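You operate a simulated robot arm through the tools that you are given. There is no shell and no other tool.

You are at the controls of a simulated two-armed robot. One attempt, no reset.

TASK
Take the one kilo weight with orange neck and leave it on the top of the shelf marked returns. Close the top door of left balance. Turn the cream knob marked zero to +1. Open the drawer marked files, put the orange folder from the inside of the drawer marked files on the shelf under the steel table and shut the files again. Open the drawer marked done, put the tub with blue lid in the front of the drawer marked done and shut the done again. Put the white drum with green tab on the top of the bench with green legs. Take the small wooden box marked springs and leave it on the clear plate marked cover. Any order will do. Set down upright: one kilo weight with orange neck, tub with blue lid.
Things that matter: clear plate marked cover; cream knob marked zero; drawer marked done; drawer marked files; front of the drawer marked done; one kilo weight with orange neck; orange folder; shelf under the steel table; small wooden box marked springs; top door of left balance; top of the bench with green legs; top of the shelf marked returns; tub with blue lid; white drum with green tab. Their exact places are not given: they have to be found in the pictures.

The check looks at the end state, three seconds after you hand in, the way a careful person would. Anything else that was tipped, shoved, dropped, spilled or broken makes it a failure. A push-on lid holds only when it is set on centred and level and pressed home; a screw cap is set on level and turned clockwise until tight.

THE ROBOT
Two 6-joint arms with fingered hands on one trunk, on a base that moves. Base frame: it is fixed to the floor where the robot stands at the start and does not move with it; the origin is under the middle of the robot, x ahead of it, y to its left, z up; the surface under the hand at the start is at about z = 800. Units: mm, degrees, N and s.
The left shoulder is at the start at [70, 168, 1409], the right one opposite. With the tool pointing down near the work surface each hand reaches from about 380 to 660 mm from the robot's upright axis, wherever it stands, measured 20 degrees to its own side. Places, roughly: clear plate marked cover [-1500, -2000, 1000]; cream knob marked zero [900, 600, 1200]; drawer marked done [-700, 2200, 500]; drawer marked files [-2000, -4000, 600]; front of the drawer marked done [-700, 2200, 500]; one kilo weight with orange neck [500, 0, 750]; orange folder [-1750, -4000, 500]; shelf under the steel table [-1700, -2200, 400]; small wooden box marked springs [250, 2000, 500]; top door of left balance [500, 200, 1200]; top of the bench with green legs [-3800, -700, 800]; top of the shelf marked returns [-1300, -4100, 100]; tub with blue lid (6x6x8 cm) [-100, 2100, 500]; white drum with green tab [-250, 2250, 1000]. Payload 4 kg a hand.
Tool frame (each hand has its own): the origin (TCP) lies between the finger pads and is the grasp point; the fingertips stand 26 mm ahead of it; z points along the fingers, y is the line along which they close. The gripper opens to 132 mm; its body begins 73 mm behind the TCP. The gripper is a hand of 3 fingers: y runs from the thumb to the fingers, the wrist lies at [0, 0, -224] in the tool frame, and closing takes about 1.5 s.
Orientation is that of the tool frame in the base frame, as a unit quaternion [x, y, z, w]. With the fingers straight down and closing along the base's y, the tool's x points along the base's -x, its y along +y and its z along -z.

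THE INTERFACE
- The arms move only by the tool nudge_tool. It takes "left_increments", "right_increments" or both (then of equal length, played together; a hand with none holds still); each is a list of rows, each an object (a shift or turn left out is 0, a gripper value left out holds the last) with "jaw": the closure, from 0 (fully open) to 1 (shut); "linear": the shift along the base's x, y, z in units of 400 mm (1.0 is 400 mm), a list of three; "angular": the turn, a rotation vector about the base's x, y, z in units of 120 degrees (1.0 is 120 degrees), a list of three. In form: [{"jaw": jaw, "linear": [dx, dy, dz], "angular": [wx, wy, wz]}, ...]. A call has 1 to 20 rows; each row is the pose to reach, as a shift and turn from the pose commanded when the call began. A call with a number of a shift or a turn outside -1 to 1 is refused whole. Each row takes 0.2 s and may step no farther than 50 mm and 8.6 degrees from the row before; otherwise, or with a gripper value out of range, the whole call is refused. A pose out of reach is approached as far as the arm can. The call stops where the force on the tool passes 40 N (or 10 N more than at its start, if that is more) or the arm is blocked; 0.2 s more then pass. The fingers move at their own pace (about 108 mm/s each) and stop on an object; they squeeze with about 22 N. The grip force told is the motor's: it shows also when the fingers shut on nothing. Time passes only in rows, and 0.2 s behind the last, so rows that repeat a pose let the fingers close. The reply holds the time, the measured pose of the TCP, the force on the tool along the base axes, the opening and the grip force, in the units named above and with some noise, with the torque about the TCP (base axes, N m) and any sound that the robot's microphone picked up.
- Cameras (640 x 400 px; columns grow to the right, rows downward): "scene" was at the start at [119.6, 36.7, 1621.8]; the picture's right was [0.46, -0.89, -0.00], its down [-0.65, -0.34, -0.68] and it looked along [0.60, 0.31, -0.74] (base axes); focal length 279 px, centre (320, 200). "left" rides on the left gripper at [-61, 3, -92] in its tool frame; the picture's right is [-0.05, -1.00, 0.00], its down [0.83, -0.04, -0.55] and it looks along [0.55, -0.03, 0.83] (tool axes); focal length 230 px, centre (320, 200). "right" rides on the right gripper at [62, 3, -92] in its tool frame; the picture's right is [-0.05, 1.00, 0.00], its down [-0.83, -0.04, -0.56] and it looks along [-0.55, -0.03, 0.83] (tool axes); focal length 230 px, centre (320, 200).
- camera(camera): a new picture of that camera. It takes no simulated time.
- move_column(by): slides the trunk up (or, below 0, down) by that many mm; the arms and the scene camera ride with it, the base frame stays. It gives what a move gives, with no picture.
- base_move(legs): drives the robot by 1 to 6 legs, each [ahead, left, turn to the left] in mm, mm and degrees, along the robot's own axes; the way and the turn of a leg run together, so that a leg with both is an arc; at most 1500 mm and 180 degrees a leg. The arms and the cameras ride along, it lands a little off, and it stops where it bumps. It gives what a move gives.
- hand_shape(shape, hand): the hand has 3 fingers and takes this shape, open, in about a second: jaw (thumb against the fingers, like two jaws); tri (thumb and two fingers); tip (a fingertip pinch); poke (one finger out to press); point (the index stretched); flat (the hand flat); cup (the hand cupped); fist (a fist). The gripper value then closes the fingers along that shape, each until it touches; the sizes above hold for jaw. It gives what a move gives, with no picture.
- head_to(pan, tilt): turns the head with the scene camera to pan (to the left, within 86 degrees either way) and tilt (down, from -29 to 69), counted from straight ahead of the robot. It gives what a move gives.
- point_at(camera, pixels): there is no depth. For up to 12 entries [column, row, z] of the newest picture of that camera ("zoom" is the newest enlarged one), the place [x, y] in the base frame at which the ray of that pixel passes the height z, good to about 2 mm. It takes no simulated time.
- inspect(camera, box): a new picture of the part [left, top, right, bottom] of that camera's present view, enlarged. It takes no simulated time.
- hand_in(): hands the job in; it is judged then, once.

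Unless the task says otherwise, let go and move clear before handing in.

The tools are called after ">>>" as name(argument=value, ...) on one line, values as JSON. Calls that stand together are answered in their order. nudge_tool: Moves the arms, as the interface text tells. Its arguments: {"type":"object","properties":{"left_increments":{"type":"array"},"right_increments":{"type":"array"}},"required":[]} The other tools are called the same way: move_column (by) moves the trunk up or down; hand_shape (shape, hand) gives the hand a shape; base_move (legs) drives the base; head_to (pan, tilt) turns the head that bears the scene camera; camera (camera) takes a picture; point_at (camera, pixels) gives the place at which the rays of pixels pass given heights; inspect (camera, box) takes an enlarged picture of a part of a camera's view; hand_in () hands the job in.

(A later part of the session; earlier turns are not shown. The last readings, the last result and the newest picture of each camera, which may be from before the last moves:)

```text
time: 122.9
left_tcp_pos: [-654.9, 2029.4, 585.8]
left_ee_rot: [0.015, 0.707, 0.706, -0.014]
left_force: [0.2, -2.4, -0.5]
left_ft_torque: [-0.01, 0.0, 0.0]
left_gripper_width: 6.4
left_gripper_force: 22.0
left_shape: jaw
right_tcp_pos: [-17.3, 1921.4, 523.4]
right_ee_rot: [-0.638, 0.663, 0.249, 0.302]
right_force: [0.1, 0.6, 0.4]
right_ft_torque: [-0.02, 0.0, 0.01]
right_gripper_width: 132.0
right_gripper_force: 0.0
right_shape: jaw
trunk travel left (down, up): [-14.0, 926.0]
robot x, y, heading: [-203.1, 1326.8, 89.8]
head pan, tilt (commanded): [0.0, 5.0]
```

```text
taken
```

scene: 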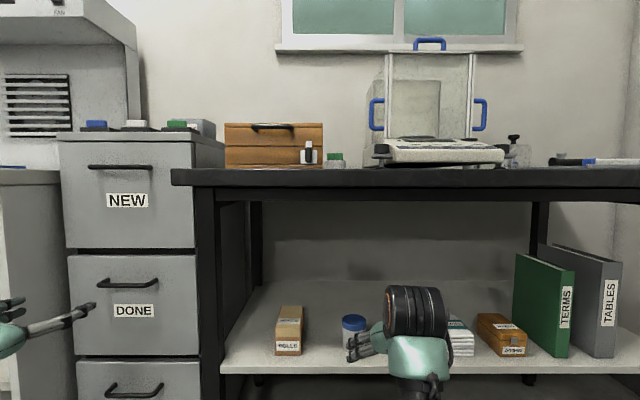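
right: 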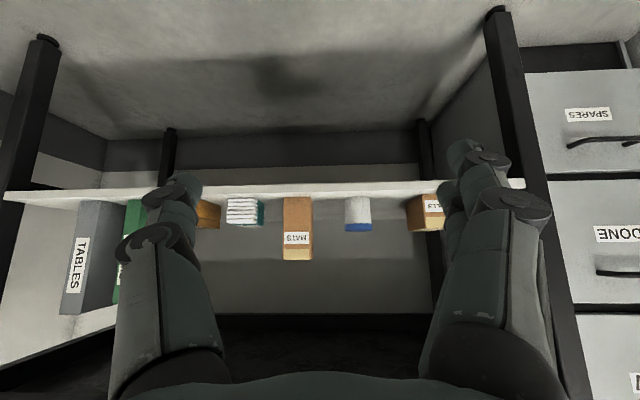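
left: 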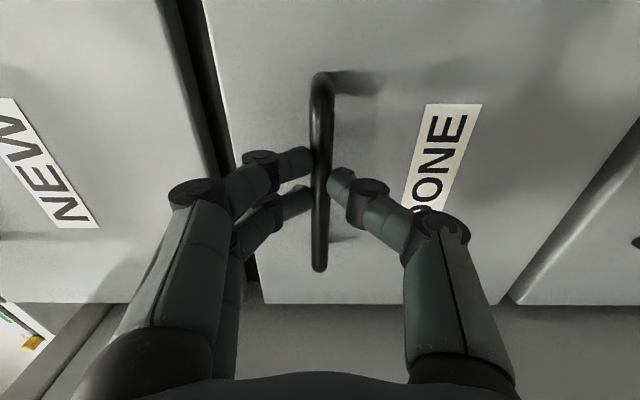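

Gripped. Pull the drawer by driving the base back 140 mm first.

>>> base_move(legs=[[-140, 0, 0]])

>>> camera(camera="left")

>>> head_to(pan=35, tilt=10)

>>> camera(camera="scene")

```text
time: 124.2
left_tcp_pos: [-654.4, 1894.3, 584.5]
left_ee_rot: [0.016, 0.708, 0.706, -0.013]
left_force: [-1.8, -1.1, -1.1]
left_ft_torque: [-0.06, -0.01, 0.09]
left_gripper_width: 5.4
left_gripper_force: 22.3
left_shape: jaw
right_tcp_pos: [-16.6, 1784.7, 523.2]
right_ee_rot: [-0.637, 0.664, 0.248, 0.303]
right_force: [0.1, -0.4, 0.7]
right_ft_torque: [0.03, 0.01, -0.02]
right_gripper_width: 132.0
right_gripper_force: 0.1
right_shape: jaw
trunk travel left (down, up): [-14.0, 926.0]
robot x, y, heading: [-203.2, 1191.9, 89.7]
head pan, tilt (commanded): [0.0, 5.0]
```

```text
taken
```

left: 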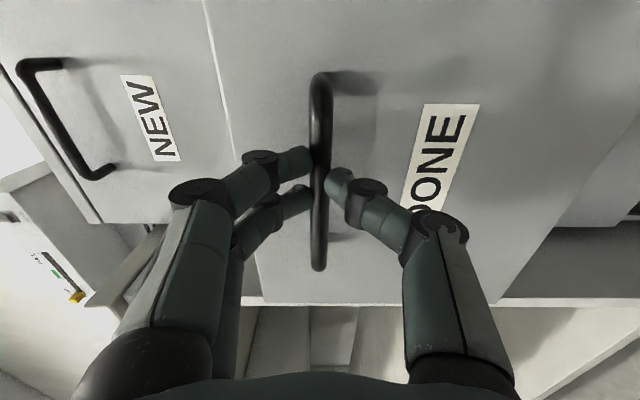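

```text
time: 125.2
left_tcp_pos: [-654.5, 1892.3, 584.8]
left_ee_rot: [0.015, 0.708, 0.706, -0.013]
left_force: [-2.4, -0.6, -0.4]
left_ft_torque: [-0.04, -0.01, 0.08]
left_gripper_width: 5.3
left_gripper_force: 22.0
left_shape: jaw
right_tcp_pos: [-16.1, 1784.8, 522.9]
right_ee_rot: [-0.637, 0.664, 0.248, 0.304]
right_force: [-0.3, 0.0, -0.5]
right_ft_torque: [-0.02, -0.01, 0.0]
right_gripper_width: 132.0
right_gripper_force: 0.0
right_shape: jaw
trunk travel left (down, up): [-14.0, 926.0]
robot x, y, heading: [-201.6, 1191.9, 89.5]
head pan, tilt (commanded): [35.0, 10.0]
```

```text
taken
```

scene: 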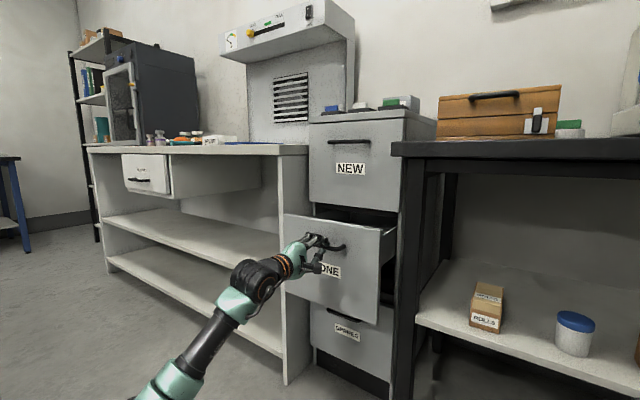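

The drawer opens (135 mm). Pull another 120 mm.

>>> base_move(legs=[[-120, 0, 0]])

>>> camera(camera="scene")

```text
time: 126.5
left_tcp_pos: [-654.1, 1774.0, 585.1]
left_ee_rot: [0.016, 0.708, 0.706, -0.013]
left_force: [-8.8, -0.6, 0.2]
left_ft_torque: [-0.03, -0.02, 0.19]
left_gripper_width: 5.4
left_gripper_force: 22.4
left_shape: jaw
right_tcp_pos: [-14.3, 1664.2, 523.3]
right_ee_rot: [-0.636, 0.664, 0.249, 0.304]
right_force: [-0.2, 0.4, -0.2]
right_ft_torque: [-0.02, -0.05, -0.01]
right_gripper_width: 131.7
right_gripper_force: 0.1
right_shape: jaw
trunk travel left (down, up): [-14.0, 926.0]
robot x, y, heading: [-204.7, 1071.2, 89.4]
head pan, tilt (commanded): [35.0, 10.0]
```

```text
taken
```

scene: 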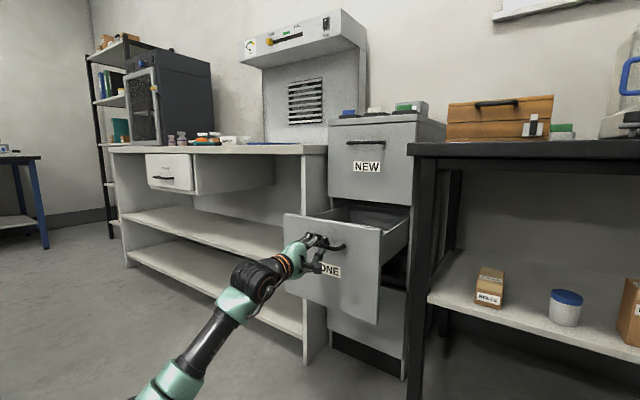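

Opened about 255 mm; the interior at the front is empty. Release the handle and retract the left hand.

>>> nudge_tool(left_increments=[{"jaw": 0.6}, {"jaw": 0.3}, {"jaw": 0.3}, {"jaw": 0.3, "linear": [0, -0.05, 0]}, {"jaw": 0.3, "linear": [0, -0.12, 0]}])

>>> camera(camera="left")

```text
time: 127.7
left_tcp_pos: [-649.3, 1725.7, 584.7]
left_ee_rot: [0.016, 0.708, 0.706, -0.013]
left_force: [0.5, -0.1, 0.0]
left_ft_torque: [0.02, 0.0, 0.02]
left_gripper_width: 91.6
left_gripper_force: 0.2
left_shape: jaw
right_tcp_pos: [-14.8, 1663.8, 523.4]
right_ee_rot: [-0.635, 0.665, 0.247, 0.304]
right_force: [0.6, -0.5, 0.1]
right_ft_torque: [0.02, -0.02, -0.01]
right_gripper_width: 131.7
right_gripper_force: 0.0
right_shape: jaw
trunk travel left (down, up): [-14.0, 926.0]
robot x, y, heading: [-201.6, 1072.5, 89.5]
head pan, tilt (commanded): [35.0, 10.0]
```

```text
taken
```

left: 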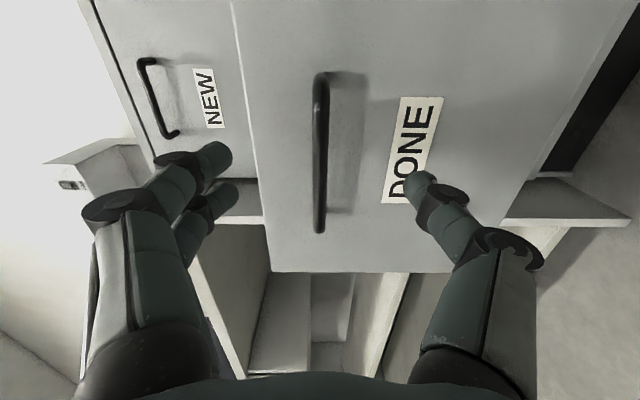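

Released. Raise the trunk 100, lift the left hand above the open drawer, and lower/extend the right hand towards grasp height.

>>> move_column(by=100)

>>> nudge_tool(left_increments=[{"linear": [0, -0.02, 0.1]}, {"linear": [0, -0.04, 0.2]}, {"linear": [0, -0.06, 0.28]}, {"linear": [0, -0.06, 0.28]}], right_increments=[{"linear": [0, 0.05, -0.09]}, {"linear": [0, 0.1, -0.18]}, {"linear": [0, 0.15, -0.27]}, {"linear": [0, 0.15, -0.3]}])

```text
time: 129.0
left_tcp_pos: [-651.4, 1727.3, 685.0]
left_ee_rot: [0.017, 0.708, 0.706, -0.013]
left_force: [-0.2, -0.7, -0.1]
left_ft_torque: [-0.02, -0.02, -0.04]
left_gripper_width: 92.0
left_gripper_force: 0.0
left_shape: jaw
right_tcp_pos: [-14.4, 1663.3, 623.5]
right_ee_rot: [-0.637, 0.664, 0.249, 0.304]
right_force: [-0.2, 0.1, -0.7]
right_ft_torque: [-0.01, 0.02, 0.0]
right_gripper_width: 132.0
right_gripper_force: 0.0
right_shape: jaw
trunk travel left (down, up): [-114.0, 826.0]
robot x, y, heading: [-201.7, 1072.9, 89.6]
head pan, tilt (commanded): [35.0, 10.0]
```

```text
time: 130.0
left_tcp_pos: [-650.0, 1705.1, 798.9]
left_ee_rot: [0.016, 0.708, 0.706, -0.012]
left_force: [-0.6, -0.2, 0.6]
left_ft_torque: [0.0, -0.01, -0.01]
left_gripper_width: 92.2
left_gripper_force: 0.0
left_shape: jaw
right_tcp_pos: [-15.9, 1723.9, 503.4]
right_ee_rot: [-0.636, 0.664, 0.249, 0.303]
right_force: [0.6, 0.3, 0.8]
right_ft_torque: [-0.03, 0.0, 0.0]
right_gripper_width: 131.9
right_gripper_force: 0.0
right_shape: jaw
trunk travel left (down, up): [-114.0, 826.0]
robot x, y, heading: [-203.8, 1075.0, 89.7]
head pan, tilt (commanded): [35.0, 10.0]
```

Commanded pose follows the reached one. Level the right hand's yaw/roll slightly and tuck the left hand a bit, then drive to the tub.

>>> nudge_tool(left_increments=[{"linear": [0.05, -0.05, 0.05]}, {"linear": [0.1, -0.12, 0.1]}], right_increments=[{"angular": [0, 0.0135, 0.0167]}, {"angular": [0, 0.0267, 0.0333]}])

>>> base_move(legs=[[225, 97, 0.3]])

>>> camera(camera="right")

>>> camera(camera="scene")

```text
time: 130.6
left_tcp_pos: [-611.9, 1654.0, 838.3]
left_ee_rot: [0.016, 0.708, 0.706, -0.012]
left_force: [0.4, -0.1, 0.0]
left_ft_torque: [0.0, -0.01, -0.02]
left_gripper_width: 92.0
left_gripper_force: 0.1
left_shape: jaw
right_tcp_pos: [-14.8, 1724.5, 504.1]
right_ee_rot: [0.652, -0.65, -0.276, -0.276]
right_force: [0.2, -0.7, 0.1]
right_ft_torque: [0.02, -0.02, 0.02]
right_gripper_width: 131.9
right_gripper_force: 0.0
right_shape: jaw
trunk travel left (down, up): [-114.0, 826.0]
robot x, y, heading: [-201.2, 1077.5, 89.2]
head pan, tilt (commanded): [35.0, 10.0]
```

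```text
time: 132.4
left_tcp_pos: [-708.9, 1873.0, 838.2]
left_ee_rot: [0.016, 0.709, 0.705, -0.013]
left_force: [0.6, -0.4, 0.1]
left_ft_torque: [0.0, 0.02, -0.01]
left_gripper_width: 92.2
left_gripper_force: 0.0
left_shape: jaw
right_tcp_pos: [-111.3, 1944.7, 504.4]
right_ee_rot: [0.652, -0.649, -0.277, -0.276]
right_force: [0.6, 0.5, 0.4]
right_ft_torque: [-0.01, 0.01, -0.02]
right_gripper_width: 132.0
right_gripper_force: 0.1
right_shape: jaw
trunk travel left (down, up): [-114.0, 826.0]
robot x, y, heading: [-297.4, 1291.3, 89.6]
head pan, tilt (commanded): [35.0, 10.0]
```

```text
taken
```

right: 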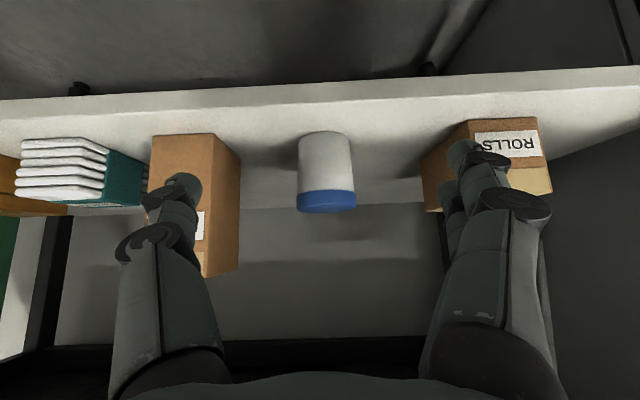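

```text
taken
```

scene: 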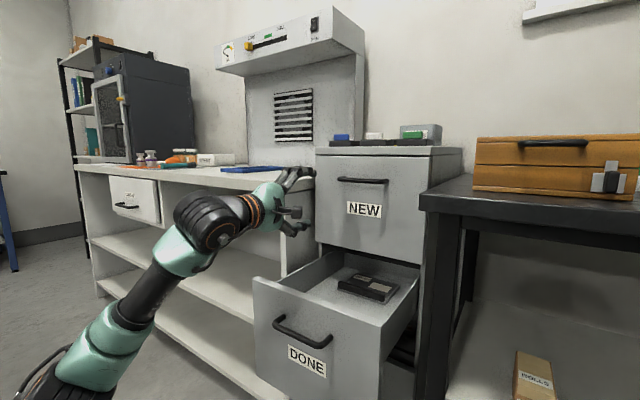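

The tub (327,170) is between the right fingers. Get its position from rays.

>>> point_at(camera="right", pixels=[[325, 133, 422], [325, 133, 415], [325, 133, 430], [327, 211, 500], [327, 195, 500], [298, 170, 460], [355, 170, 460], [327, 170, 460]])

>>> inspect(camera="right", box=[220, 80, 440, 240])

```text
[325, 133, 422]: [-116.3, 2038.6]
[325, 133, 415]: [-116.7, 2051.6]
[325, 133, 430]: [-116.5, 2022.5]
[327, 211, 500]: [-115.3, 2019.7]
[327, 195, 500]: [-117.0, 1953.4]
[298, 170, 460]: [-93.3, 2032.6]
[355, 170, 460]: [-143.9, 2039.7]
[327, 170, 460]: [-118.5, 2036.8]
```

```text
2.50 times, centred on (330, 160) of right
```

zoom: 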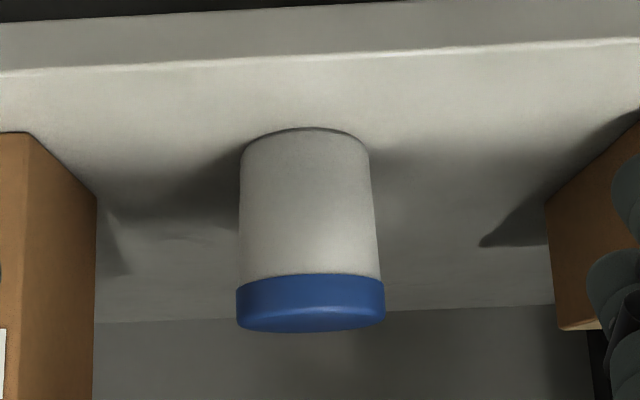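

Tub centre ≈ (−120,2075), z 415–495, Ø60. Narrow the jaw to ~99 mm and advance to grasp.

>>> nudge_tool(right_increments=[{"jaw": 0.25}, {"jaw": 0.25, "linear": [-0.01, 0.1, -0.03]}, {"linear": [-0.02, 0.2, -0.06]}, {"linear": [-0.0225, 0.28, -0.09]}, {"linear": [-0.0225, 0.32, -0.105]}])

>>> camera(camera="right")

```text
time: 133.6
left_tcp_pos: [-709.2, 1872.6, 837.4]
left_ee_rot: [0.015, 0.707, 0.707, -0.013]
left_force: [-0.5, 0.2, -0.1]
left_ft_torque: [-0.02, -0.01, 0.01]
left_gripper_width: 92.3
left_gripper_force: 0.1
left_shape: jaw
right_tcp_pos: [-122.7, 2074.1, 464.3]
right_ee_rot: [0.652, -0.65, -0.277, -0.276]
right_force: [-0.4, -0.4, -0.3]
right_ft_torque: [-0.01, -0.01, 0.02]
right_gripper_width: 99.0
right_gripper_force: 0.0
right_shape: jaw
trunk travel left (down, up): [-114.0, 826.0]
robot x, y, heading: [-301.1, 1293.0, 89.6]
head pan, tilt (commanded): [35.0, 10.0]
```

```text
taken
```

right: 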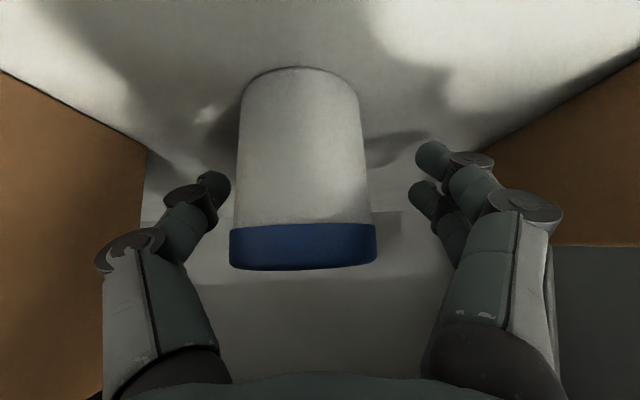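

Tub sits slightly toward the thumb; shift +8 mm in x, then close.

>>> nudge_tool(right_increments=[{"linear": [0.02, 0.005, -0.005]}, {"linear": [0.02, 0.005, -0.005], "jaw": 0.5}, {"linear": [0.02, 0.005, -0.005], "jaw": 0.8}, {"linear": [0.02, 0.005, -0.005], "jaw": 1}, {"linear": [0.02, 0.005, -0.005], "jaw": 1}, {"linear": [0.02, 0.005, -0.005], "jaw": 1}])

>>> camera(camera="right")

```text
time: 135.0
left_tcp_pos: [-708.5, 1872.7, 838.3]
left_ee_rot: [0.015, 0.708, 0.706, -0.012]
left_force: [0.0, -0.2, -0.7]
left_ft_torque: [0.02, -0.01, 0.01]
left_gripper_width: 92.0
left_gripper_force: 0.1
left_shape: jaw
right_tcp_pos: [-114.1, 2074.2, 461.4]
right_ee_rot: [0.652, -0.65, -0.277, -0.276]
right_force: [0.3, 0.2, 0.4]
right_ft_torque: [0.01, -0.03, -0.01]
right_gripper_width: 29.2
right_gripper_force: 21.5
right_shape: jaw
trunk travel left (down, up): [-114.0, 826.0]
robot x, y, heading: [-298.2, 1292.2, 89.6]
head pan, tilt (commanded): [35.0, 10.0]
```

```text
taken
```

right: 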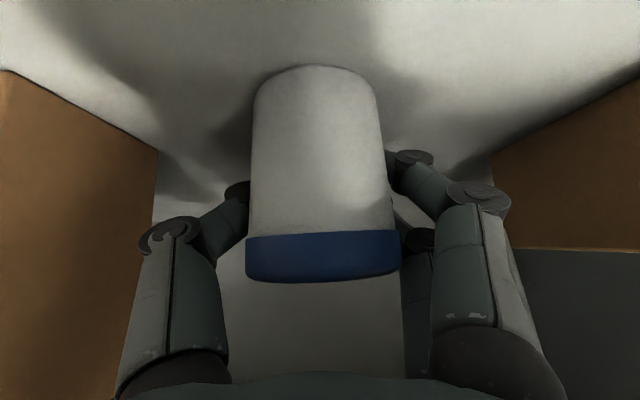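

Width reads only 29 mm and the fingertips are hidden behind the tub, so I overshot in depth. Reopen, back up ~20 mm and regrasp.

>>> nudge_tool(right_increments=[{"jaw": 0.6}, {"jaw": 0.3}, {"jaw": 0.25}, {"jaw": 0.25}, {"jaw": 0.25, "linear": [0, -0.05, 0]}])

>>> camera(camera="right")

```text
time: 136.2
left_tcp_pos: [-708.2, 1872.9, 837.5]
left_ee_rot: [0.016, 0.707, 0.707, -0.013]
left_force: [-0.3, -1.0, -0.7]
left_ft_torque: [0.0, 0.0, 0.0]
left_gripper_width: 92.0
left_gripper_force: 0.2
left_shape: jaw
right_tcp_pos: [-115.2, 2054.5, 460.4]
right_ee_rot: [0.653, -0.649, -0.276, -0.277]
right_force: [0.9, -0.2, 0.2]
right_ft_torque: [0.01, 0.01, 0.01]
right_gripper_width: 98.9
right_gripper_force: 0.1
right_shape: jaw
trunk travel left (down, up): [-114.0, 826.0]
robot x, y, heading: [-301.3, 1293.0, 89.5]
head pan, tilt (commanded): [35.0, 10.0]
```

```text
taken
```

right: 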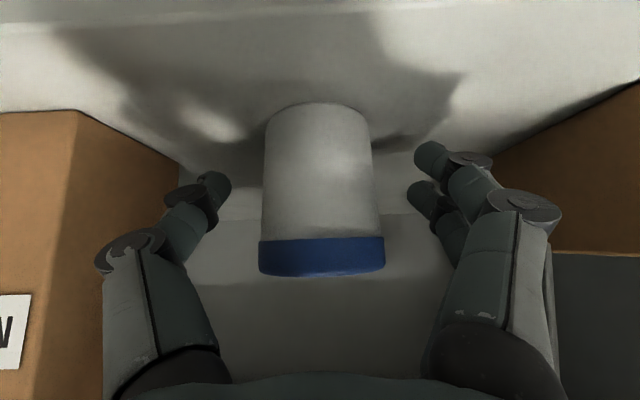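

By lid width the tub centre is y≈2058, near the TCP now (2054). Close again.

>>> nudge_tool(right_increments=[{"jaw": 0.4, "linear": [-0.005, 0, 0]}, {"jaw": 0.6, "linear": [-0.005, 0, 0]}, {"jaw": 0.8, "linear": [-0.005, 0, 0]}, {"jaw": 1, "linear": [-0.005, 0, 0]}, {"jaw": 1, "linear": [-0.005, 0, 0]}, {"jaw": 1, "linear": [-0.005, 0, 0]}])

>>> camera(camera="right")

```text
time: 137.6
left_tcp_pos: [-709.6, 1873.4, 838.8]
left_ee_rot: [0.016, 0.707, 0.707, -0.013]
left_force: [-0.6, -0.2, -0.2]
left_ft_torque: [-0.03, -0.02, 0.01]
left_gripper_width: 92.3
left_gripper_force: 0.1
left_shape: jaw
right_tcp_pos: [-116.6, 2054.7, 459.5]
right_ee_rot: [0.652, -0.65, -0.276, -0.276]
right_force: [-0.5, 0.0, 0.1]
right_ft_torque: [-0.03, 0.0, 0.0]
right_gripper_width: 46.4
right_gripper_force: 22.1
right_shape: jaw
trunk travel left (down, up): [-114.0, 826.0]
robot x, y, heading: [-301.2, 1290.7, 90.1]
head pan, tilt (commanded): [35.0, 10.0]
```

```text
taken
```

right: 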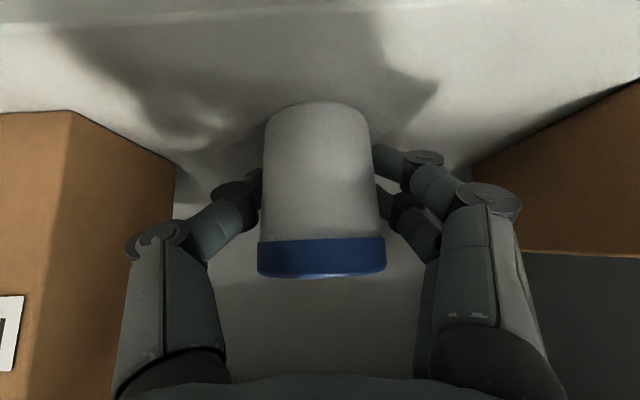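

Width 46 (still a bit behind centre). Open, back another 12 mm and regrip for a centred hold.

>>> nudge_tool(right_increments=[{"jaw": 0.6}, {"jaw": 0.35}, {"jaw": 0.3}, {"jaw": 0.3, "linear": [0, -0.03, 0]}, {"jaw": 0.5, "linear": [0, -0.03, 0]}, {"jaw": 0.8, "linear": [0, -0.03, 0]}, {"jaw": 1, "linear": [0, -0.03, 0]}, {"jaw": 1, "linear": [0, -0.03, 0]}, {"jaw": 1, "linear": [0, -0.03, 0]}])

>>> camera(camera="right")

```text
time: 139.6
left_tcp_pos: [-708.5, 1874.2, 838.1]
left_ee_rot: [0.016, 0.708, 0.706, -0.013]
left_force: [-0.1, 0.0, 0.7]
left_ft_torque: [0.0, 0.01, 0.0]
left_gripper_width: 92.0
left_gripper_force: 0.2
left_shape: jaw
right_tcp_pos: [-117.0, 2043.0, 459.2]
right_ee_rot: [0.652, -0.65, -0.277, -0.277]
right_force: [0.3, -1.2, 1.0]
right_ft_torque: [-0.02, 0.01, -0.03]
right_gripper_width: 48.6
right_gripper_force: 21.9
right_shape: jaw
trunk travel left (down, up): [-114.0, 826.0]
robot x, y, heading: [-300.9, 1290.6, 89.7]
head pan, tilt (commanded): [35.0, 10.0]
```

```text
taken
```

right: 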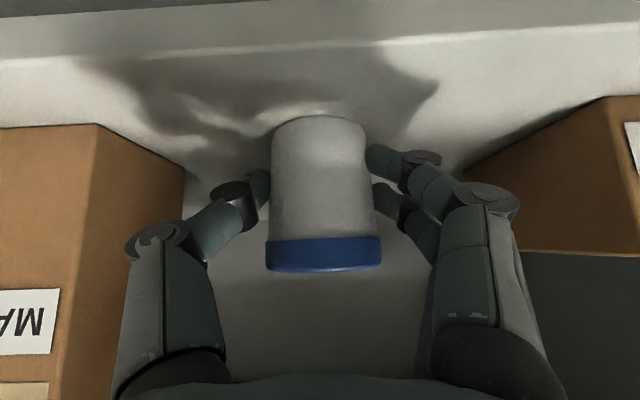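

Good centred grip (48.6 mm). Lift 25 mm and check that the tub follows, then draw out.

>>> nudge_tool(right_increments=[{"linear": [0, 0, 0.03]}, {"linear": [0, 0, 0.07]}, {"linear": [0, 0, 0.1]}])

>>> camera(camera="right")

```text
time: 140.4
left_tcp_pos: [-709.3, 1874.0, 836.9]
left_ee_rot: [0.016, 0.708, 0.706, -0.013]
left_force: [0.3, 0.3, -0.2]
left_ft_torque: [-0.01, -0.01, -0.01]
left_gripper_width: 92.2
left_gripper_force: 0.1
left_shape: jaw
right_tcp_pos: [-116.2, 2041.1, 500.8]
right_ee_rot: [0.652, -0.65, -0.277, -0.275]
right_force: [-0.6, -0.6, -0.8]
right_ft_torque: [-0.04, 0.03, 0.02]
right_gripper_width: 48.8
right_gripper_force: 22.2
right_shape: jaw
trunk travel left (down, up): [-114.0, 826.0]
robot x, y, heading: [-300.2, 1297.5, 89.8]
head pan, tilt (commanded): [35.0, 10.0]
```

```text
taken
```

right: 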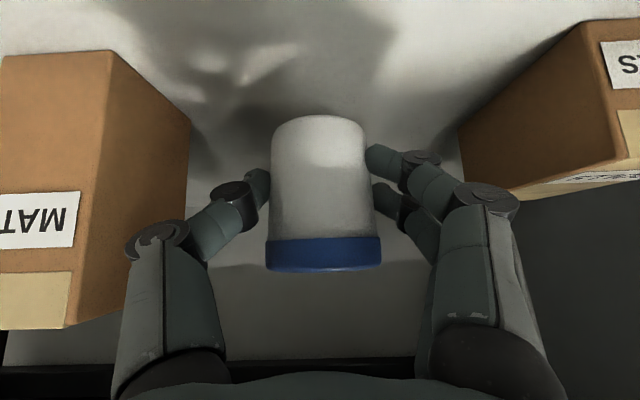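

Tub lifted cleanly. Inspect the open drawer interior.

>>> head_to(pan=30, tilt=30)

>>> camera(camera="scene")

>>> inspect(camera="scene", box=[250, 120, 440, 300])

```text
time: 141.2
left_tcp_pos: [-709.7, 1872.1, 838.1]
left_ee_rot: [0.015, 0.708, 0.706, -0.013]
left_force: [-0.1, 0.0, 0.2]
left_ft_torque: [0.0, 0.0, 0.0]
left_gripper_width: 92.0
left_gripper_force: 0.0
left_shape: jaw
right_tcp_pos: [-115.4, 2042.1, 500.0]
right_ee_rot: [0.652, -0.649, -0.278, -0.276]
right_force: [0.1, 0.1, -0.2]
right_ft_torque: [-0.01, -0.02, -0.01]
right_gripper_width: 48.4
right_gripper_force: 21.9
right_shape: jaw
trunk travel left (down, up): [-114.0, 826.0]
robot x, y, heading: [-303.5, 1292.7, 89.5]
head pan, tilt (commanded): [30.0, 30.0]
```

```text
taken
```

scene: 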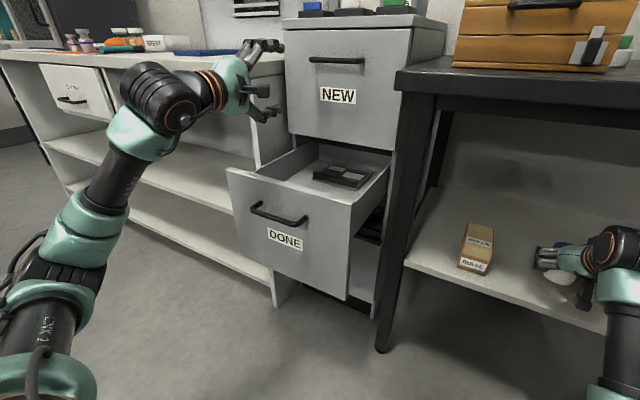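

```text
2.22 times, centred on (345, 210) of scene
```

zoom: 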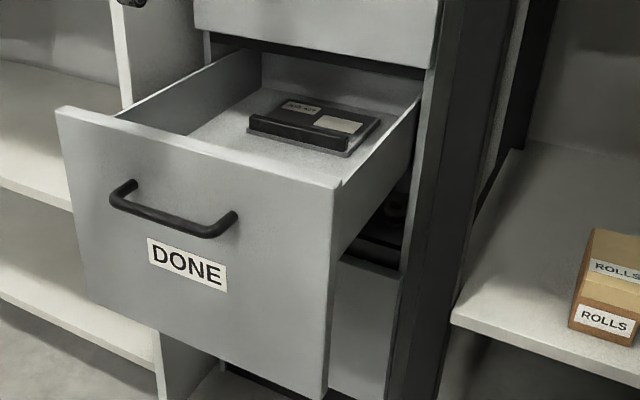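

The drawer needs a vertical placement, so I'll regrasp on the dark table top: back out, raise the trunk, and set the tub near the table's front edge around x≈−125.

>>> base_move(legs=[[-220, 0, 0]])

>>> move_column(by=400)

>>> head_to(pan=0, tilt=30)

>>> camera(camera="scene")

>>> camera(camera="right")

```text
time: 142.9
left_tcp_pos: [-707.6, 1660.6, 837.9]
left_ee_rot: [0.018, 0.707, 0.707, -0.011]
left_force: [-0.1, -0.2, 0.6]
left_ft_torque: [0.03, 0.04, 0.0]
left_gripper_width: 91.9
left_gripper_force: 0.0
left_shape: jaw
right_tcp_pos: [-114.5, 1825.2, 500.4]
right_ee_rot: [-0.65, 0.652, 0.275, 0.277]
right_force: [0.4, -0.1, -0.8]
right_ft_torque: [-0.04, -0.03, -0.03]
right_gripper_width: 48.5
right_gripper_force: 22.1
right_shape: jaw
trunk travel left (down, up): [-114.0, 826.0]
robot x, y, heading: [-301.7, 1074.6, 89.1]
head pan, tilt (commanded): [30.0, 30.0]
```

```text
time: 146.7
left_tcp_pos: [-707.2, 1660.5, 1237.6]
left_ee_rot: [0.018, 0.708, 0.706, -0.011]
left_force: [0.3, 0.3, 0.6]
left_ft_torque: [-0.02, 0.0, -0.02]
left_gripper_width: 92.3
left_gripper_force: 0.1
left_shape: jaw
right_tcp_pos: [-115.1, 1826.2, 901.2]
right_ee_rot: [-0.65, 0.652, 0.276, 0.276]
right_force: [0.0, 0.2, 0.0]
right_ft_torque: [-0.02, -0.02, 0.0]
right_gripper_width: 48.3
right_gripper_force: 21.9
right_shape: jaw
trunk travel left (down, up): [-514.0, 426.0]
robot x, y, heading: [-305.1, 1076.2, 89.2]
head pan, tilt (commanded): [30.0, 30.0]
```

```text
time: 147.6
left_tcp_pos: [-706.1, 1661.5, 1238.1]
left_ee_rot: [0.017, 0.708, 0.706, -0.011]
left_force: [-0.1, 0.2, 0.0]
left_ft_torque: [0.0, 0.0, -0.03]
left_gripper_width: 91.9
left_gripper_force: 0.1
left_shape: jaw
right_tcp_pos: [-112.9, 1826.4, 899.1]
right_ee_rot: [-0.651, 0.651, 0.276, 0.276]
right_force: [-0.8, -0.7, -0.6]
right_ft_torque: [-0.02, 0.01, -0.02]
right_gripper_width: 48.8
right_gripper_force: 22.1
right_shape: jaw
trunk travel left (down, up): [-514.0, 426.0]
robot x, y, heading: [-303.8, 1075.6, 89.4]
head pan, tilt (commanded): [0.0, 30.0]
```

```text
taken
```

scene: 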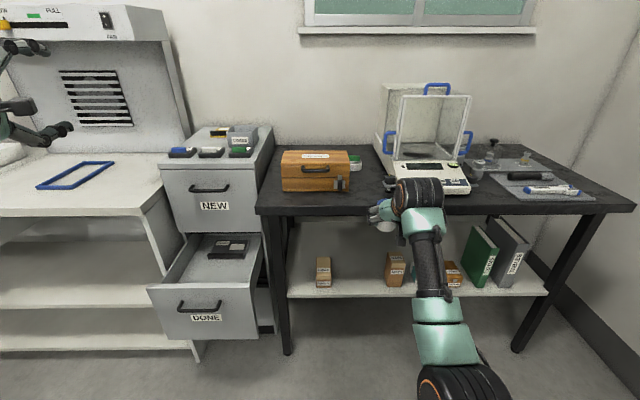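

```text
taken
```

right: 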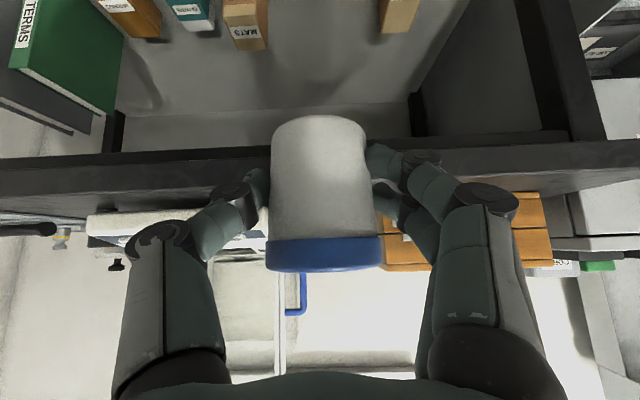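

>>> point_at(camera="scene", pixels=[[347, 190, 797], [283, 191, 797], [390, 188, 797], [330, 212, 797], [470, 193, 797], [355, 166, 810], [270, 214, 797]])

>>> inspect(camera="scene", box=[260, 120, 480, 250])

```text
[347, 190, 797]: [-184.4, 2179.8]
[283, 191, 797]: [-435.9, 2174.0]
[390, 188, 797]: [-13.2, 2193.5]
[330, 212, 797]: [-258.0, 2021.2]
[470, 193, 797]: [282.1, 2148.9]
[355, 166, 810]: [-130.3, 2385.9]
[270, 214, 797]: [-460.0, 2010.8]
```

```text
2.91 times, centred on (370, 185) of scene
```

zoom: 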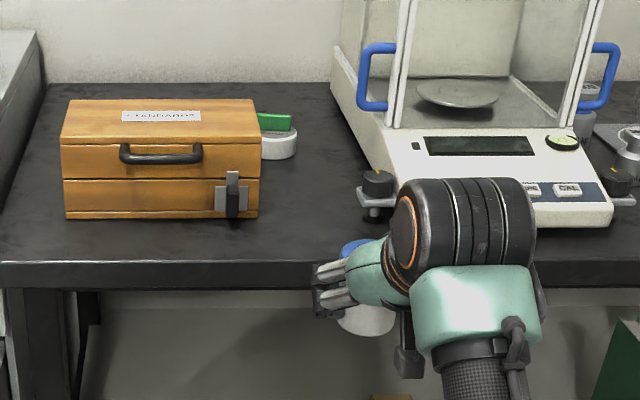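

Rays show the dark table top is at z≈857 (front edge y≈1919). Raise the tub by 60 mm, then drive forward so it stands over the free strip.

>>> nudge_tool(right_increments=[{"linear": [-0.02, 0, 0.08]}, {"linear": [-0.04, 0, 0.16]}])

>>> base_move(legs=[[155, 0, 0.5]])

>>> camera(camera="right")

>>> camera(camera="scene")

```text
time: 148.2
left_tcp_pos: [-708.0, 1660.5, 1237.9]
left_ee_rot: [0.017, 0.708, 0.706, -0.011]
left_force: [0.4, -0.8, 0.3]
left_ft_torque: [0.01, -0.02, -0.02]
left_gripper_width: 92.2
left_gripper_force: 0.0
left_shape: jaw
right_tcp_pos: [-129.4, 1826.2, 964.9]
right_ee_rot: [0.651, -0.651, -0.276, -0.276]
right_force: [-0.1, -0.1, -1.1]
right_ft_torque: [-0.03, 0.01, -0.02]
right_gripper_width: 48.6
right_gripper_force: 21.9
right_shape: jaw
trunk travel left (down, up): [-514.0, 426.0]
robot x, y, heading: [-298.5, 1079.0, 89.5]
head pan, tilt (commanded): [0.0, 30.0]
```

```text
time: 149.7
left_tcp_pos: [-709.6, 1815.9, 1238.2]
left_ee_rot: [0.015, 0.708, 0.706, -0.012]
left_force: [-0.3, 0.1, -0.4]
left_ft_torque: [0.05, -0.01, -0.02]
left_gripper_width: 91.8
left_gripper_force: 0.0
left_shape: jaw
right_tcp_pos: [-131.5, 1985.8, 964.1]
right_ee_rot: [0.651, -0.65, -0.276, -0.276]
right_force: [-1.0, -0.3, -0.5]
right_ft_torque: [-0.01, 0.01, 0.04]
right_gripper_width: 48.5
right_gripper_force: 21.5
right_shape: jaw
trunk travel left (down, up): [-514.0, 426.0]
robot x, y, heading: [-296.7, 1234.4, 89.4]
head pan, tilt (commanded): [0.0, 30.0]
```

```text
taken
```

right: 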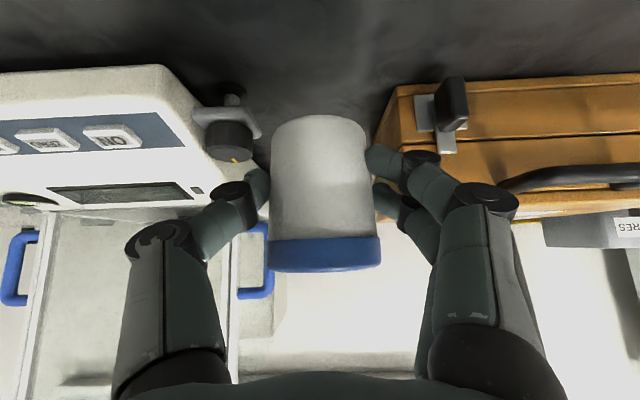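

```text
taken
```

scene: 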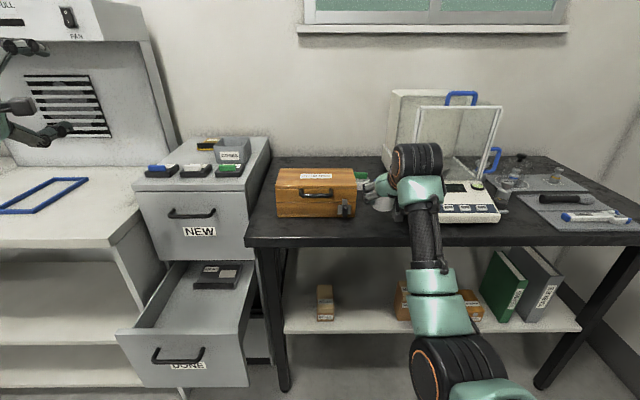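

Over the free strip. Lower: to TCP ≈902 first, then in 3 mm steps watching the force.

>>> nudge_tool(right_increments=[{"linear": [0, 0, -0.08]}, {"linear": [0, 0, -0.14]}, {"linear": [0, 0, -0.155]}])

>>> camera(camera="right")

```text
time: 150.4
left_tcp_pos: [-708.9, 1815.7, 1237.4]
left_ee_rot: [0.015, 0.708, 0.706, -0.014]
left_force: [0.1, -1.0, 0.2]
left_ft_torque: [-0.01, -0.03, -0.01]
left_gripper_width: 92.1
left_gripper_force: 0.0
left_shape: jaw
right_tcp_pos: [-130.7, 1985.7, 902.3]
right_ee_rot: [0.652, -0.65, -0.276, -0.276]
right_force: [0.1, 0.0, -1.1]
right_ft_torque: [-0.03, -0.01, 0.0]
right_gripper_width: 48.6
right_gripper_force: 22.2
right_shape: jaw
trunk travel left (down, up): [-514.0, 426.0]
robot x, y, heading: [-301.2, 1237.1, 89.8]
head pan, tilt (commanded): [0.0, 30.0]
```

```text
taken
```

right: 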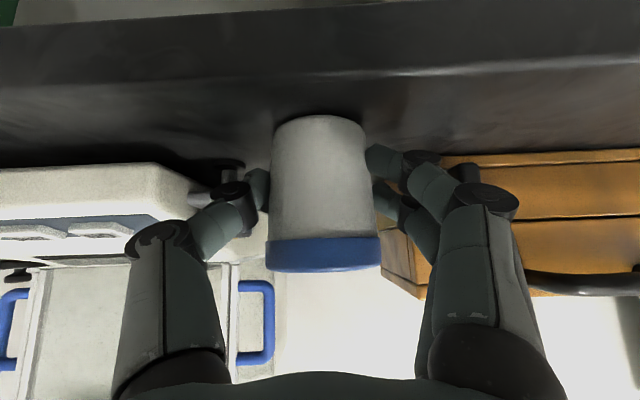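

>>> nudge_tool(right_increments=[{"linear": [0, 0, -0.007]}, {"linear": [0, 0, -0.014]}, {"linear": [0, 0, -0.02]}])

>>> nudge_tool(right_increments=[{"linear": [0, 0, -0.005]}, {"linear": [0, 0, -0.01]}])

```text
time: 151.2
left_tcp_pos: [-711.1, 1815.0, 1239.0]
left_ee_rot: [0.016, 0.707, 0.707, -0.013]
left_force: [0.6, 0.4, -1.2]
left_ft_torque: [0.0, 0.01, 0.0]
left_gripper_width: 91.8
left_gripper_force: 0.0
left_shape: jaw
right_tcp_pos: [-130.6, 1986.2, 897.8]
right_ee_rot: [0.65, -0.649, -0.279, -0.28]
right_force: [1.2, 3.1, 9.2]
right_ft_torque: [0.21, 0.02, -0.01]
right_gripper_width: 48.4
right_gripper_force: 21.9
right_shape: jaw
trunk travel left (down, up): [-514.0, 426.0]
robot x, y, heading: [-303.4, 1238.6, 89.5]
head pan, tilt (commanded): [0.0, 30.0]
```

```text
time: 151.8
left_tcp_pos: [-709.8, 1815.0, 1239.1]
left_ee_rot: [0.016, 0.708, 0.706, -0.014]
left_force: [0.1, -0.1, 0.5]
left_ft_torque: [-0.02, 0.0, 0.0]
left_gripper_width: 92.2
left_gripper_force: 0.0
left_shape: jaw
right_tcp_pos: [-129.5, 1983.6, 896.6]
right_ee_rot: [0.65, -0.648, -0.28, -0.28]
right_force: [2.1, 7.0, 21.8]
right_ft_torque: [0.33, -0.02, -0.03]
right_gripper_width: 48.4
right_gripper_force: 21.8
right_shape: jaw
trunk travel left (down, up): [-514.0, 426.0]
robot x, y, heading: [-300.3, 1235.8, 89.7]
head pan, tilt (commanded): [0.0, 30.0]
```

Contact felt (22 N). Relieve by 5 mm, then open the fingers and withdraw back.

>>> nudge_tool(right_increments=[{"linear": [0, 0, 0.011]}, {"linear": [0, 0, 0.011]}])

>>> nudge_tool(right_increments=[{"jaw": 0.8}, {"jaw": 0.6}, {"jaw": 0.4}, {"jaw": 0.25}, {"jaw": 0.25}, {"jaw": 0.25, "linear": [0, -0.06, 0.06]}, {"jaw": 0.25, "linear": [0, -0.13, 0.13]}, {"jaw": 0.25, "linear": [0, -0.2, 0.2]}])

>>> camera(camera="right")

```text
time: 152.4
left_tcp_pos: [-709.8, 1814.6, 1238.4]
left_ee_rot: [0.015, 0.707, 0.707, -0.012]
left_force: [-0.3, -0.6, 0.0]
left_ft_torque: [-0.01, -0.01, 0.0]
left_gripper_width: 92.0
left_gripper_force: 0.1
left_shape: jaw
right_tcp_pos: [-130.9, 1983.4, 897.7]
right_ee_rot: [0.651, -0.649, -0.278, -0.278]
right_force: [1.5, 5.4, 16.7]
right_ft_torque: [0.24, -0.02, 0.01]
right_gripper_width: 48.3
right_gripper_force: 22.2
right_shape: jaw
trunk travel left (down, up): [-514.0, 426.0]
robot x, y, heading: [-300.2, 1237.5, 89.4]
head pan, tilt (commanded): [0.0, 30.0]
```

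```text
time: 154.2
left_tcp_pos: [-710.5, 1816.2, 1238.0]
left_ee_rot: [0.015, 0.708, 0.706, -0.013]
left_force: [0.0, -0.1, -0.1]
left_ft_torque: [0.01, 0.01, -0.04]
left_gripper_width: 92.0
left_gripper_force: 0.1
left_shape: jaw
right_tcp_pos: [-129.1, 1904.1, 976.0]
right_ee_rot: [0.653, -0.649, -0.277, -0.275]
right_force: [0.3, -0.1, -0.1]
right_ft_torque: [-0.02, 0.01, 0.01]
right_gripper_width: 99.0
right_gripper_force: 0.1
right_shape: jaw
trunk travel left (down, up): [-514.0, 426.0]
robot x, y, heading: [-298.6, 1234.2, 89.5]
head pan, tilt (commanded): [0.0, 30.0]
```

```text
taken
```

right: 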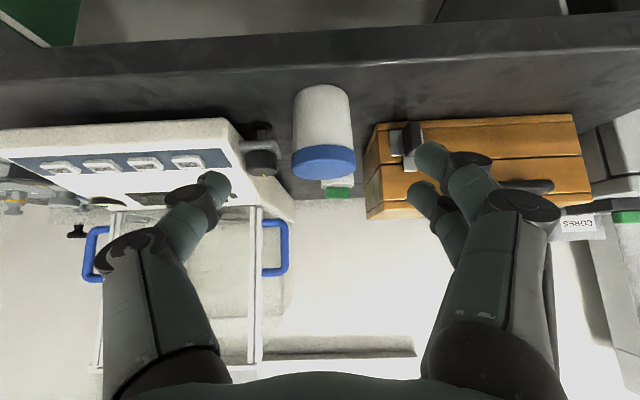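

The tub stands upright at about (−128,1985) on the table. Raise the trunk, move the base closer, and turn the right hand to fingers-down above it.

>>> move_column(by=200)

>>> base_move(legs=[[100, 0, 0.4]])

>>> nudge_tool(right_increments=[{"linear": [0, -0.01, -0.05], "angular": [-0.063, 0, 0]}, {"linear": [0, -0.02, -0.1], "angular": [-0.126, 0, 0]}, {"linear": [0, -0.03, -0.15], "angular": [-0.19, 0, 0]}, {"linear": [0, -0.04, -0.2], "angular": [-0.253, 0, 0]}, {"linear": [0, -0.045, -0.25], "angular": [-0.316, 0, 0]}, {"linear": [0, -0.0475, -0.3], "angular": [-0.375, 0, 0]}])

>>> camera(camera="right")

```text
time: 156.4
left_tcp_pos: [-710.3, 1815.6, 1438.4]
left_ee_rot: [0.015, 0.708, 0.706, -0.013]
left_force: [0.1, -0.6, 0.2]
left_ft_torque: [-0.01, 0.01, 0.0]
left_gripper_width: 92.1
left_gripper_force: 0.1
left_shape: jaw
right_tcp_pos: [-128.6, 1905.9, 1174.8]
right_ee_rot: [0.652, -0.65, -0.277, -0.275]
right_force: [0.5, 0.3, 0.1]
right_ft_torque: [-0.01, -0.02, 0.01]
right_gripper_width: 98.8
right_gripper_force: 0.1
right_shape: jaw
trunk travel left (down, up): [-714.0, 226.0]
robot x, y, heading: [-300.8, 1236.7, 89.7]
head pan, tilt (commanded): [0.0, 30.0]
```

```text
time: 157.6
left_tcp_pos: [-713.9, 1909.8, 1438.9]
left_ee_rot: [0.013, 0.708, 0.706, -0.016]
left_force: [-0.4, -0.4, -0.1]
left_ft_torque: [-0.02, -0.01, 0.0]
left_gripper_width: 91.8
left_gripper_force: 0.0
left_shape: jaw
right_tcp_pos: [-133.5, 2004.9, 1175.5]
right_ee_rot: [0.655, -0.646, -0.278, -0.275]
right_force: [-0.4, 0.4, 0.1]
right_ft_torque: [0.0, -0.02, -0.04]
right_gripper_width: 98.9
right_gripper_force: 0.0
right_shape: jaw
trunk travel left (down, up): [-714.0, 226.0]
robot x, y, heading: [-303.3, 1332.7, 90.0]
head pan, tilt (commanded): [0.0, 30.0]
```

```text
time: 159.0
left_tcp_pos: [-714.5, 1913.1, 1438.2]
left_ee_rot: [0.013, 0.708, 0.706, -0.016]
left_force: [0.4, -1.1, 0.6]
left_ft_torque: [0.0, -0.03, 0.0]
left_gripper_width: 92.0
left_gripper_force: 0.1
left_shape: jaw
right_tcp_pos: [-136.2, 2004.9, 1048.8]
right_ee_rot: [0.709, -0.705, -0.008, -0.002]
right_force: [0.6, 0.6, -1.1]
right_ft_torque: [-0.01, 0.01, -0.01]
right_gripper_width: 98.9
right_gripper_force: 0.0
right_shape: jaw
right hand out of reach, approached as far as the arm can: row 4, 5, 6
trunk travel left (down, up): [-714.0, 226.0]
robot x, y, heading: [-299.7, 1337.4, 89.8]
head pan, tilt (commanded): [0.0, 30.0]
```

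```text
taken
```

right: 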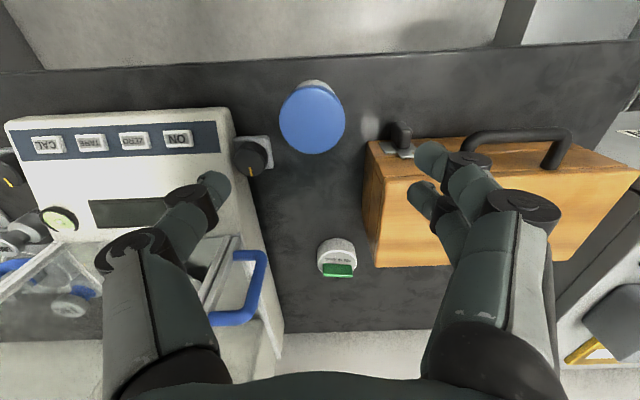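

Fingers-down now at (−136,2005,1049); tub lid at (313,120), drum with green tab at (337,258). Get their positions.

>>> point_at(camera="right", pixels=[[313, 120, 940], [313, 120, 935], [337, 250, 890], [337, 250, 880], [337, 270, 900], [320, 250, 885], [356, 250, 885], [337, 238, 885], [337, 274, 885], [253, 155, 900], [420, 150, 900]])

>>> inspect(camera="right", box=[240, 60, 440, 300])

```text
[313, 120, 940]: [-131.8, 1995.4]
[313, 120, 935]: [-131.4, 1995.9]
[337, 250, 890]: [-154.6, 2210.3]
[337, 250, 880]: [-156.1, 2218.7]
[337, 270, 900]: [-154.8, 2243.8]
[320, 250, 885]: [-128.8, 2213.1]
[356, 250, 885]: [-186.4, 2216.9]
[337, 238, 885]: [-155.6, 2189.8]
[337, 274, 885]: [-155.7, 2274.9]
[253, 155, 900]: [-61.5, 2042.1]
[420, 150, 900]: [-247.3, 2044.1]
```

```text
1.67 times, centred on (340, 180) of right
```

zoom: 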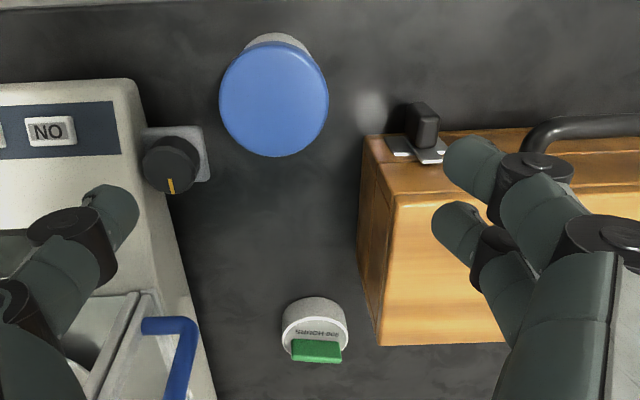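

Lower over the tub to TCP ≈ 907 and grip.

>>> nudge_tool(right_increments=[{"linear": [0.01, -0.01, -0.1]}, {"linear": [0.01, -0.025, -0.2]}, {"linear": [0.01, -0.025, -0.3]}, {"linear": [0.01, -0.025, -0.355]}, {"linear": [0.01, -0.025, -0.355]}])

>>> camera(camera="right")

```text
time: 160.2
left_tcp_pos: [-714.6, 1911.1, 1438.8]
left_ee_rot: [0.012, 0.708, 0.706, -0.016]
left_force: [0.3, 0.3, 0.9]
left_ft_torque: [0.01, -0.03, 0.02]
left_gripper_width: 92.2
left_gripper_force: 0.0
left_shape: jaw
right_tcp_pos: [-131.5, 1995.6, 906.5]
right_ee_rot: [0.71, -0.704, -0.009, -0.004]
right_force: [-0.1, 0.4, 0.2]
right_ft_torque: [-0.02, -0.02, -0.03]
right_gripper_width: 99.0
right_gripper_force: 0.0
right_shape: jaw
trunk travel left (down, up): [-714.0, 226.0]
robot x, y, heading: [-300.3, 1337.2, 90.0]
head pan, tilt (commanded): [0.0, 30.0]
```

```text
taken
```

right: 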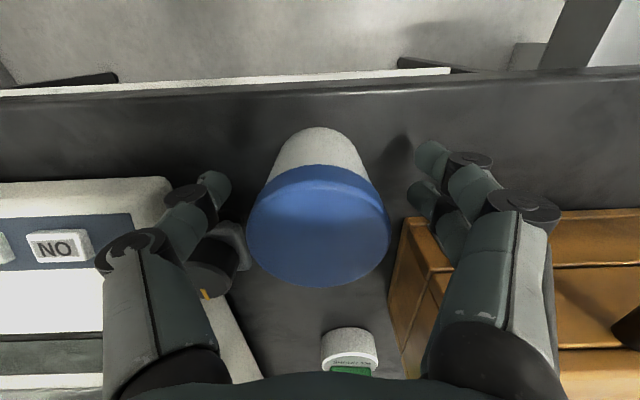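

Close the grip on the tub.

>>> nudge_tool(right_increments=[{"jaw": 0.5}, {"jaw": 0.8}, {"jaw": 1}, {"jaw": 1}, {"jaw": 1}, {"jaw": 1}])

>>> nudge_tool(right_increments=[{"linear": [0, 0, 0.1]}, {"linear": [0, 0, 0.2]}, {"linear": [0, 0, 0.3]}])

>>> camera(camera="right")

```text
time: 161.6
left_tcp_pos: [-714.3, 1911.5, 1437.5]
left_ee_rot: [0.013, 0.707, 0.707, -0.016]
left_force: [0.3, 0.0, -0.6]
left_ft_torque: [0.02, -0.01, -0.02]
left_gripper_width: 92.0
left_gripper_force: 0.1
left_shape: jaw
right_tcp_pos: [-131.4, 1996.3, 906.8]
right_ee_rot: [0.711, -0.704, -0.008, -0.004]
right_force: [-0.3, 0.3, 0.1]
right_ft_torque: [0.02, -0.01, -0.03]
right_gripper_width: 46.8
right_gripper_force: 22.1
right_shape: jaw
trunk travel left (down, up): [-714.0, 226.0]
robot x, y, heading: [-301.0, 1329.6, 90.0]
head pan, tilt (commanded): [0.0, 30.0]
```

```text
time: 162.4
left_tcp_pos: [-714.7, 1911.9, 1438.2]
left_ee_rot: [0.012, 0.707, 0.707, -0.016]
left_force: [0.2, -0.7, -0.2]
left_ft_torque: [0.01, -0.01, 0.01]
left_gripper_width: 92.1
left_gripper_force: 0.0
left_shape: jaw
right_tcp_pos: [-132.7, 1997.2, 1026.0]
right_ee_rot: [0.71, -0.704, -0.009, -0.004]
right_force: [0.3, 0.0, -0.7]
right_ft_torque: [-0.02, 0.02, 0.0]
right_gripper_width: 46.7
right_gripper_force: 22.2
right_shape: jaw
trunk travel left (down, up): [-714.0, 226.0]
robot x, y, heading: [-299.8, 1333.2, 90.0]
head pan, tilt (commanded): [0.0, 30.0]
```

```text
taken
```

right: 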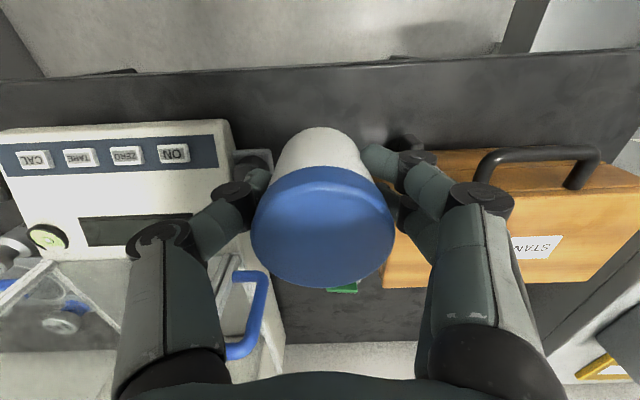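

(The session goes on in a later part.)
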